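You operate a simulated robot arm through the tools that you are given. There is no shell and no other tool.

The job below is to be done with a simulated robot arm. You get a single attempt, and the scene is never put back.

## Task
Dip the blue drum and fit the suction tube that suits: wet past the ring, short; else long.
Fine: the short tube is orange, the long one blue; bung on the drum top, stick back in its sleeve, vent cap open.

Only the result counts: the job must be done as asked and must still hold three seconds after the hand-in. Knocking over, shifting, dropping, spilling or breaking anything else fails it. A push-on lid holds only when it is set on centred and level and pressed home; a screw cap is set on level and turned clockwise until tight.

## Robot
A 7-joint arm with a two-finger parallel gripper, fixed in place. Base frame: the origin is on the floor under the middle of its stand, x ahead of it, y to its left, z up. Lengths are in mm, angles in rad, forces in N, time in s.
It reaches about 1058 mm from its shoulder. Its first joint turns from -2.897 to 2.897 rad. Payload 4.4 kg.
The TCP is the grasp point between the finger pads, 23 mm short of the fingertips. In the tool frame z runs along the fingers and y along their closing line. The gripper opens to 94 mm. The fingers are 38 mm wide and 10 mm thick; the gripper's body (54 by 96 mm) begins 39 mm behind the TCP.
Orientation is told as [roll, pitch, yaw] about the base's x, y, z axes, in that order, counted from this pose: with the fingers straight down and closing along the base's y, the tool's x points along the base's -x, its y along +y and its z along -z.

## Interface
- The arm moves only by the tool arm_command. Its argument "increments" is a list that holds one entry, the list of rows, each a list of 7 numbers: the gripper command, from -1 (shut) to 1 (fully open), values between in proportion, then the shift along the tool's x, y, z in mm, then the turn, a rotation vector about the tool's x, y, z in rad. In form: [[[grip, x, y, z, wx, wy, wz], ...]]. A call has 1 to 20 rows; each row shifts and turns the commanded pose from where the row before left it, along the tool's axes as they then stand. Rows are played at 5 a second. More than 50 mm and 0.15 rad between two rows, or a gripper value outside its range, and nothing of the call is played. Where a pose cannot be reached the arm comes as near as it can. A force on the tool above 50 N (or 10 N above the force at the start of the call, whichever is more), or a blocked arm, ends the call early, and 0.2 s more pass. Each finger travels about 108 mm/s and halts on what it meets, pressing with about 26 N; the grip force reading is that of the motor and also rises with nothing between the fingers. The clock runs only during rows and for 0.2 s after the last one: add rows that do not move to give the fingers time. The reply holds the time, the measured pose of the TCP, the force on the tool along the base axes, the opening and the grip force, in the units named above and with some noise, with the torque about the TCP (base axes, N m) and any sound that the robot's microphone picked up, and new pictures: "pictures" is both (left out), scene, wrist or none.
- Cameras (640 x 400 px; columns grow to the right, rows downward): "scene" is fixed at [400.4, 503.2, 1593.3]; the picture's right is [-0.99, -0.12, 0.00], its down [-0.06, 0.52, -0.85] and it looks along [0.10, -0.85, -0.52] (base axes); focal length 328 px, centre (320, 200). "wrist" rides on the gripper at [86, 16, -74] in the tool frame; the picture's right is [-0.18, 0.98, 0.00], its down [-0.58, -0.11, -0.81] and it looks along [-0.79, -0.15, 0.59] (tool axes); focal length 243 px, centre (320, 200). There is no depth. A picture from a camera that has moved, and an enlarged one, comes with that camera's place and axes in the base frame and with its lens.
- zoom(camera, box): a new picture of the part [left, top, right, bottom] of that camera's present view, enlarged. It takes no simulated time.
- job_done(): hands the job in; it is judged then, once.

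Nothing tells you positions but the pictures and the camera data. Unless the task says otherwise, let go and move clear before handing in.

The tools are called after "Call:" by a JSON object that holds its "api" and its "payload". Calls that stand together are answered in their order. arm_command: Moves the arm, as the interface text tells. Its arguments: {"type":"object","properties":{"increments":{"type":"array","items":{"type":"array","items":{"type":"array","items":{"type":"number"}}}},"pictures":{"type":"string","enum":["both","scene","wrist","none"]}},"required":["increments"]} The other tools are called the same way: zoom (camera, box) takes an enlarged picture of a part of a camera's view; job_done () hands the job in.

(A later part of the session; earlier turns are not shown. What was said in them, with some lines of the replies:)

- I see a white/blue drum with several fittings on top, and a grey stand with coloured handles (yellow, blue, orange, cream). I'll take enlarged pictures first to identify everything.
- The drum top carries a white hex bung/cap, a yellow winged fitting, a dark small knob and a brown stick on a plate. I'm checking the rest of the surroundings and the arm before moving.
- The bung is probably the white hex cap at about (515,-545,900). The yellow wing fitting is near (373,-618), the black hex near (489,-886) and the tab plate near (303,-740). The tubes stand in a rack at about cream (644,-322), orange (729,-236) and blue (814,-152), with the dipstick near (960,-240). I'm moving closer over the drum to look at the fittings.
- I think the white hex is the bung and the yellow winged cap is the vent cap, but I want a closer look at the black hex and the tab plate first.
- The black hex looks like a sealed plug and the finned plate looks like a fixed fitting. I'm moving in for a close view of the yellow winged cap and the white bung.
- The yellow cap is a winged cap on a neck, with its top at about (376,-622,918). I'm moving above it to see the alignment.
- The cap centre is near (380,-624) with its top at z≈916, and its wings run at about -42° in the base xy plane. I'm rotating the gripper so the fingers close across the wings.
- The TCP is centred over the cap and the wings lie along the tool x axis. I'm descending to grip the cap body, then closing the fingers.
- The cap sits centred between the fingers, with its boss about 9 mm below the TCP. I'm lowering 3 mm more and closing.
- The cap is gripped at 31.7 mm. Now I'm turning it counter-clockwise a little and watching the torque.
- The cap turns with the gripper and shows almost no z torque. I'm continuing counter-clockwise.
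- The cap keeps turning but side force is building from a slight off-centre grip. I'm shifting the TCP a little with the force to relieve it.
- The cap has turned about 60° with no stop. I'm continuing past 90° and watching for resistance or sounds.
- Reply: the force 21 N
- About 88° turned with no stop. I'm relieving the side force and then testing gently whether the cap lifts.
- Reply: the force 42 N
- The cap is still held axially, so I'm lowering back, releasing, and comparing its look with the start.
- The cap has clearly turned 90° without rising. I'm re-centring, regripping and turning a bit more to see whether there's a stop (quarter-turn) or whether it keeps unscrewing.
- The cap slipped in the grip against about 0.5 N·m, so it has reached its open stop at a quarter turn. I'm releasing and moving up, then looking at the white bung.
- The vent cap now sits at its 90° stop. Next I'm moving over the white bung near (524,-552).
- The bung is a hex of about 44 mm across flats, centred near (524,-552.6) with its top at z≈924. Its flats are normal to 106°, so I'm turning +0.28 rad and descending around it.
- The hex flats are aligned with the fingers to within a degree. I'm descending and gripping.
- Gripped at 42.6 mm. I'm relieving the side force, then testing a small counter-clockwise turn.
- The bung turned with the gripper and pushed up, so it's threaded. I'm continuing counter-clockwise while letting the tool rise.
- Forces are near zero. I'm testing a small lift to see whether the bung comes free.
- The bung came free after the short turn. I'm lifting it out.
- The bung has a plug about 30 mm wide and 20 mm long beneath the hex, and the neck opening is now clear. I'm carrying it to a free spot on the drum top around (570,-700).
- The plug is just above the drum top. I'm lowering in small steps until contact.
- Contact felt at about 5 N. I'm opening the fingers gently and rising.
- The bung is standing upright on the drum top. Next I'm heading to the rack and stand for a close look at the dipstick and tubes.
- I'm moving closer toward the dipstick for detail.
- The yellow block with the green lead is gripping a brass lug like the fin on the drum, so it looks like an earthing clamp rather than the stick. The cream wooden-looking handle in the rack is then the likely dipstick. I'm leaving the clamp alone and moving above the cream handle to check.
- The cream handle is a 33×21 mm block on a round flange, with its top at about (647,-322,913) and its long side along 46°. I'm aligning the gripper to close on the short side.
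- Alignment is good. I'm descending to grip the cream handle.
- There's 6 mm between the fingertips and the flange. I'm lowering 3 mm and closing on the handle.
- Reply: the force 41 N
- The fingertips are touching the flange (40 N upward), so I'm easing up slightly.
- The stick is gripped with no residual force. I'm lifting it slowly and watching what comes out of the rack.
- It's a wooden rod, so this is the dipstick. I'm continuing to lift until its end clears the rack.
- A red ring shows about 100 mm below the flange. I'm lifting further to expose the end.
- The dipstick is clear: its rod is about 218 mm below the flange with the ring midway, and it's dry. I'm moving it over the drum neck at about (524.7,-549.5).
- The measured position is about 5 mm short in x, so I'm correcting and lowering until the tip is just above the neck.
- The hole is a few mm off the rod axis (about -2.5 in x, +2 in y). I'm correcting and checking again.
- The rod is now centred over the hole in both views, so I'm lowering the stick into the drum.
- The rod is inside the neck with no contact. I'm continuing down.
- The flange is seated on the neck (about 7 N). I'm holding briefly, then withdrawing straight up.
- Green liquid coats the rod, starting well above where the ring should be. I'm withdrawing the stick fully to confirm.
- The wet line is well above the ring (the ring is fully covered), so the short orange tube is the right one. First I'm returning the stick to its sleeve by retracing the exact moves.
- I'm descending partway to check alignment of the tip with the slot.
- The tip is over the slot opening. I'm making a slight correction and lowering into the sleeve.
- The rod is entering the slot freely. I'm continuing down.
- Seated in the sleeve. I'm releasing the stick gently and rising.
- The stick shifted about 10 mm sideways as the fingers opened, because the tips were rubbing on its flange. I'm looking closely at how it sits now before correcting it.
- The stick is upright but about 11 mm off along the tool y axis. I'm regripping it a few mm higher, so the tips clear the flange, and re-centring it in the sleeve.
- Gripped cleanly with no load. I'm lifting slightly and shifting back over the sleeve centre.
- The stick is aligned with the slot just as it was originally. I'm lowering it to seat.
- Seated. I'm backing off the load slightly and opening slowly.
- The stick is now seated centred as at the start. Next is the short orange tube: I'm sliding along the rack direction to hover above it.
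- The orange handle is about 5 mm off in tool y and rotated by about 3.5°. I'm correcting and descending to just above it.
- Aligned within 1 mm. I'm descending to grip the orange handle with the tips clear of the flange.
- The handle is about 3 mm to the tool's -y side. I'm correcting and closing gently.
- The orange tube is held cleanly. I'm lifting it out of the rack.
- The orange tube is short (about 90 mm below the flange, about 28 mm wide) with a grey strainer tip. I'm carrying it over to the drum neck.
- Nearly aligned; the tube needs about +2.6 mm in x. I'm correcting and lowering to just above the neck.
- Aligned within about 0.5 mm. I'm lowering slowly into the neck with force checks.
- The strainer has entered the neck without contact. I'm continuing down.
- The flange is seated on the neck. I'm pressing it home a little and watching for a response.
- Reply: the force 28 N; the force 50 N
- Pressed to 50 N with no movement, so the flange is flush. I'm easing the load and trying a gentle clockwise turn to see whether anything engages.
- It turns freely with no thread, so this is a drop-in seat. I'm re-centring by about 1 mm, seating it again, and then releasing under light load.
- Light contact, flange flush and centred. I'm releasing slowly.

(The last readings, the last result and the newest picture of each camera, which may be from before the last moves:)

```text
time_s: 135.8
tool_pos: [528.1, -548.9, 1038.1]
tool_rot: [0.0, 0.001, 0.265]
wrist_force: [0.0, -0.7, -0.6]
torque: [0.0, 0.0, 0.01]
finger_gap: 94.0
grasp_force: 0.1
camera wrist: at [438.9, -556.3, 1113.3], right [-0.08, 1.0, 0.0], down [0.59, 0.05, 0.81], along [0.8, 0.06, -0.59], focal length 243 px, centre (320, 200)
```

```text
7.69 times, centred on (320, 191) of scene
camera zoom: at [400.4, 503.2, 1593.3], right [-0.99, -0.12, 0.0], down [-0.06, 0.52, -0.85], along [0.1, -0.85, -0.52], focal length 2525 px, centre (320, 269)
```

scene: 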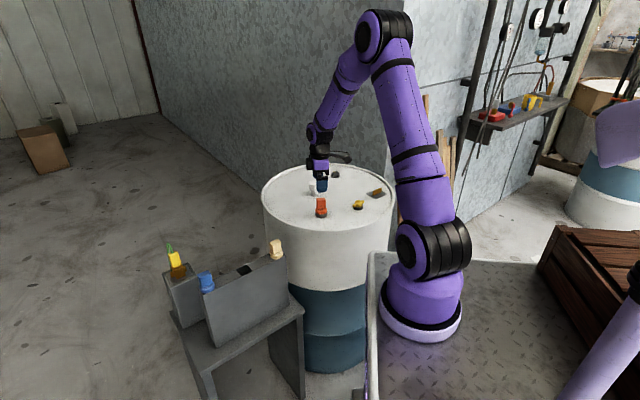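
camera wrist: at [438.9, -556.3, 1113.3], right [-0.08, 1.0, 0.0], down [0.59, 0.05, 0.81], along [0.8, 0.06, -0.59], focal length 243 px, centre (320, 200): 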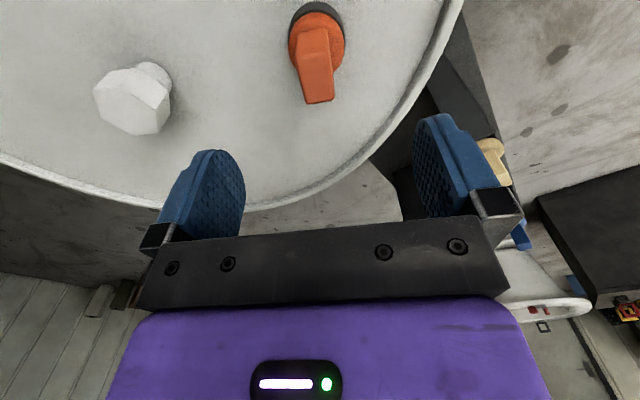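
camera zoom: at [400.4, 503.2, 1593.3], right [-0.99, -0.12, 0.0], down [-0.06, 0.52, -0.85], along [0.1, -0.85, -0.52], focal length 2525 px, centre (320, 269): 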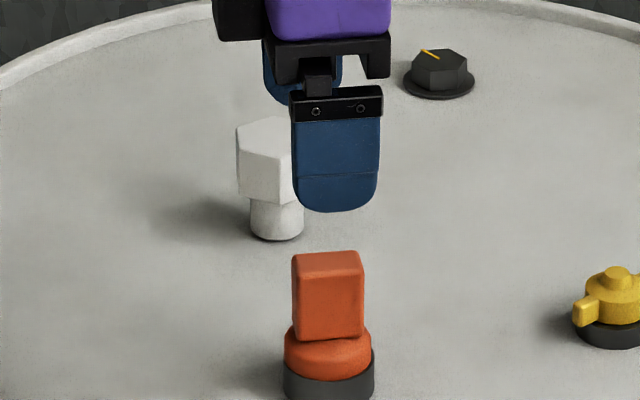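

The orange tube is seated on the neck. I'm inspecting it closely and checking the other end-state items.

Call:
{"api": "zoom", "payload": {"camera": "scene", "box": [306, 192, 336, 218]}}

Call:
{"api": "zoom", "payload": {"camera": "scene", "box": [255, 155, 395, 235]}}

Call:
{"api": "zoom", "payload": {"camera": "scene", "box": [155, 225, 305, 325]}}

```text
15.38 times, centred on (321, 205) of scene
camera zoom: at [400.4, 503.2, 1593.3], right [-0.99, -0.12, 0.0], down [-0.06, 0.52, -0.85], along [0.1, -0.85, -0.52], focal length 5050 px, centre (305, 123)
```

zoom: 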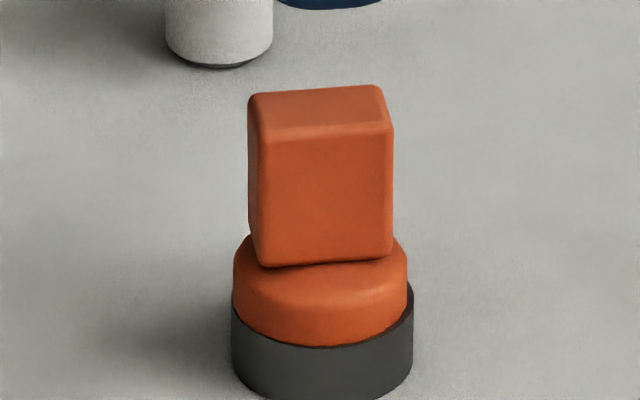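

```text
4.57 times, centred on (325, 195) of scene
camera zoom: at [400.4, 503.2, 1593.3], right [-0.99, -0.12, 0.0], down [-0.06, 0.52, -0.85], along [0.1, -0.85, -0.52], focal length 1500 px, centre (297, 223)
```

zoom: 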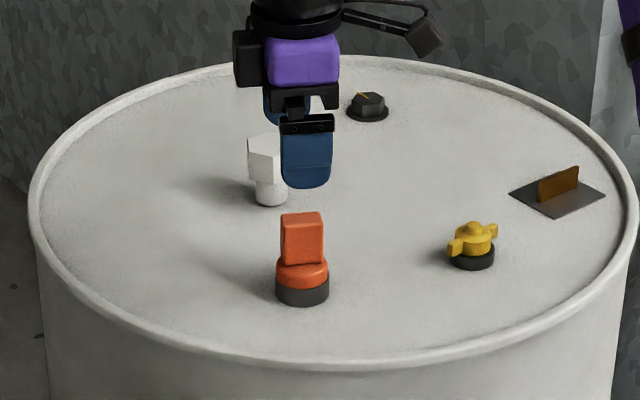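

```text
4.00 times, centred on (230, 275) of scene
camera zoom: at [400.4, 503.2, 1593.3], right [-0.99, -0.12, 0.0], down [-0.06, 0.52, -0.85], along [0.1, -0.85, -0.52], focal length 1313 px, centre (680, -100)
```

zoom: 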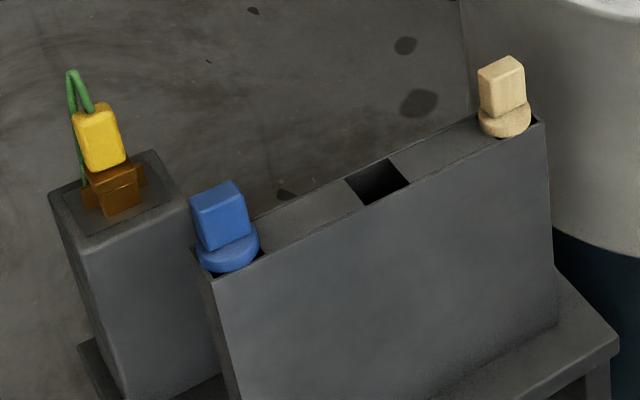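

Everything matches the asked end state: orange tube seated flush, bung upright on the drum top, stick in its sleeve, vent cap at its open stop. I'm moving the arm clear and doing a last check.

Call:
{"api": "arm_command", "payload": {"increments": [[[1, 0, 0, -40, 0, 0, 0], [1, 0, 0, -40, 0, 0, 0], [1, 0, 0, -40, 0, 0, 0], [1, 0, 0, -40, 0, 0, 0], [1, 40, 0, 0, 0, 0, 0], [1, 40, 0, 0, 0, 0, 0], [1, 40, 0, 0, 0, 0, 0], [1, 40, 0, 0, 0, 0, 0], [1, 0, 0, 0, 0, 0, 0], [1, 0, 0, 0, 0, 0, 0], [1, 0, 0, 0, 0, 0, 0]]]}}

Call:
{"api": "zoom", "payload": {"camera": "scene", "box": [255, 155, 395, 235]}}

Call:
{"api": "zoom", "payload": {"camera": "scene", "box": [155, 225, 305, 325]}}

Call:
{"api": "zoom", "payload": {"camera": "wrist", "box": [160, 0, 480, 200]}}

```text
time_s: 138.2
tool_pos: [373.3, -594.9, 1195.0]
tool_rot: [-0.001, 0.0, 0.266]
wrist_force: [0.2, -0.4, 0.1]
torque: [0.01, -0.05, 0.01]
finger_gap: 94.1
grasp_force: 0.0
camera wrist: at [284.5, -601.6, 1270.5], right [-0.08, 1.0, 0.0], down [0.59, 0.05, 0.81], along [0.8, 0.06, -0.59], focal length 243 px, centre (320, 200)
```

scene: 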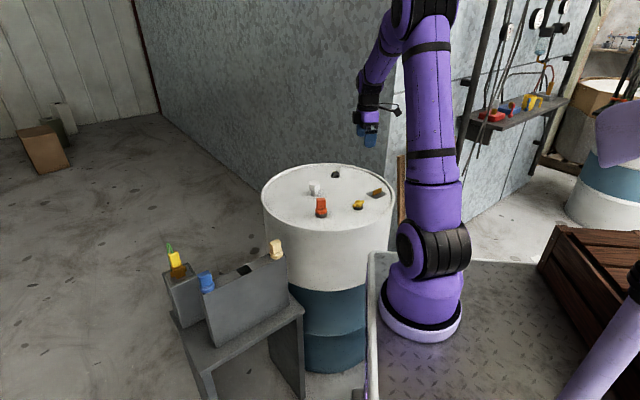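
wrist: 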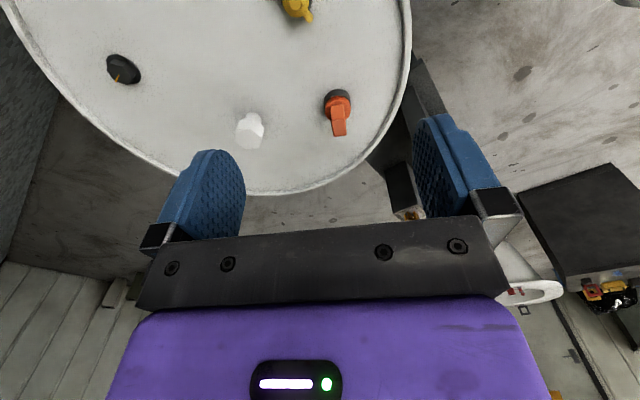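

```text
4.57 times, centred on (325, 195) of scene
camera zoom: at [400.4, 503.2, 1593.3], right [-0.99, -0.12, 0.0], down [-0.06, 0.52, -0.85], along [0.1, -0.85, -0.52], focal length 1500 px, centre (297, 223)
```

zoom: 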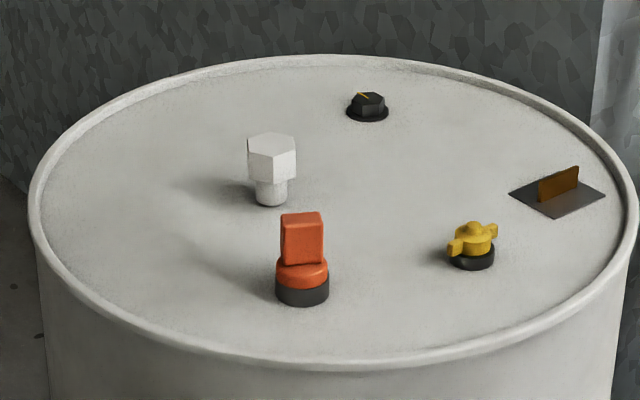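

```text
4.00 times, centred on (230, 275) of scene
camera zoom: at [400.4, 503.2, 1593.3], right [-0.99, -0.12, 0.0], down [-0.06, 0.52, -0.85], along [0.1, -0.85, -0.52], focal length 1313 px, centre (680, -100)
```

zoom: 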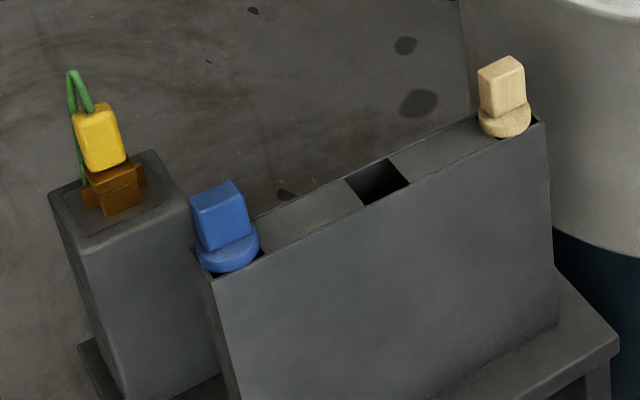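

```text
2.00 times, centred on (320, 100) of wrist
camera zoom: at [284.5, -601.6, 1270.5], right [-0.08, 1.0, 0.0], down [0.59, 0.05, 0.81], along [0.8, 0.06, -0.59], focal length 485 px, centre (320, 400)
```

zoom: 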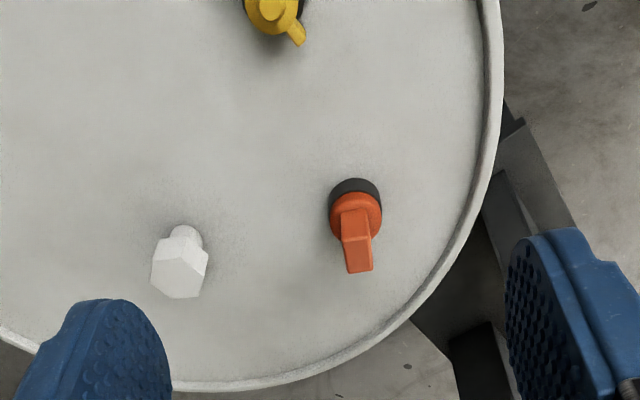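

The arm is clear. The orange tube is fitted, the bung is on the drum top, the stick is in its sleeve and the vent cap is at its open stop, and nothing else was moved. I'm handing the job in.

Call:
{"api": "job_done", "payload": {}}

```text
The job is handed in.
```

I dipped the blue drum and fitted the short orange tube, because the stick came out wet well past the red ring. I've handed the job in, but no verdict has come back.

- **Tube:** the orange tube is sitting flush and centred on the drum neck. It drops in rather than screwing on. I pressed it down to about 50 N, and it didn't click or lock.
- **Bung:** it's unscrewed and standing upright on the drum top.
- **Stick:** it's back in its sleeve. The first time I let go it slid about 10 mm sideways, so I picked it up and seated it again. It now sits within about 2 mm of where it started.
- **Vent cap:** nothing was labelled, so I took the yellow winged cap to be the vent. I turned it counter-clockwise a quarter turn to its stop, which I took as open.

I left the yellow clamp with the green lead alone. It looks like an earthing clamp, and you didn't ask for it to be used.
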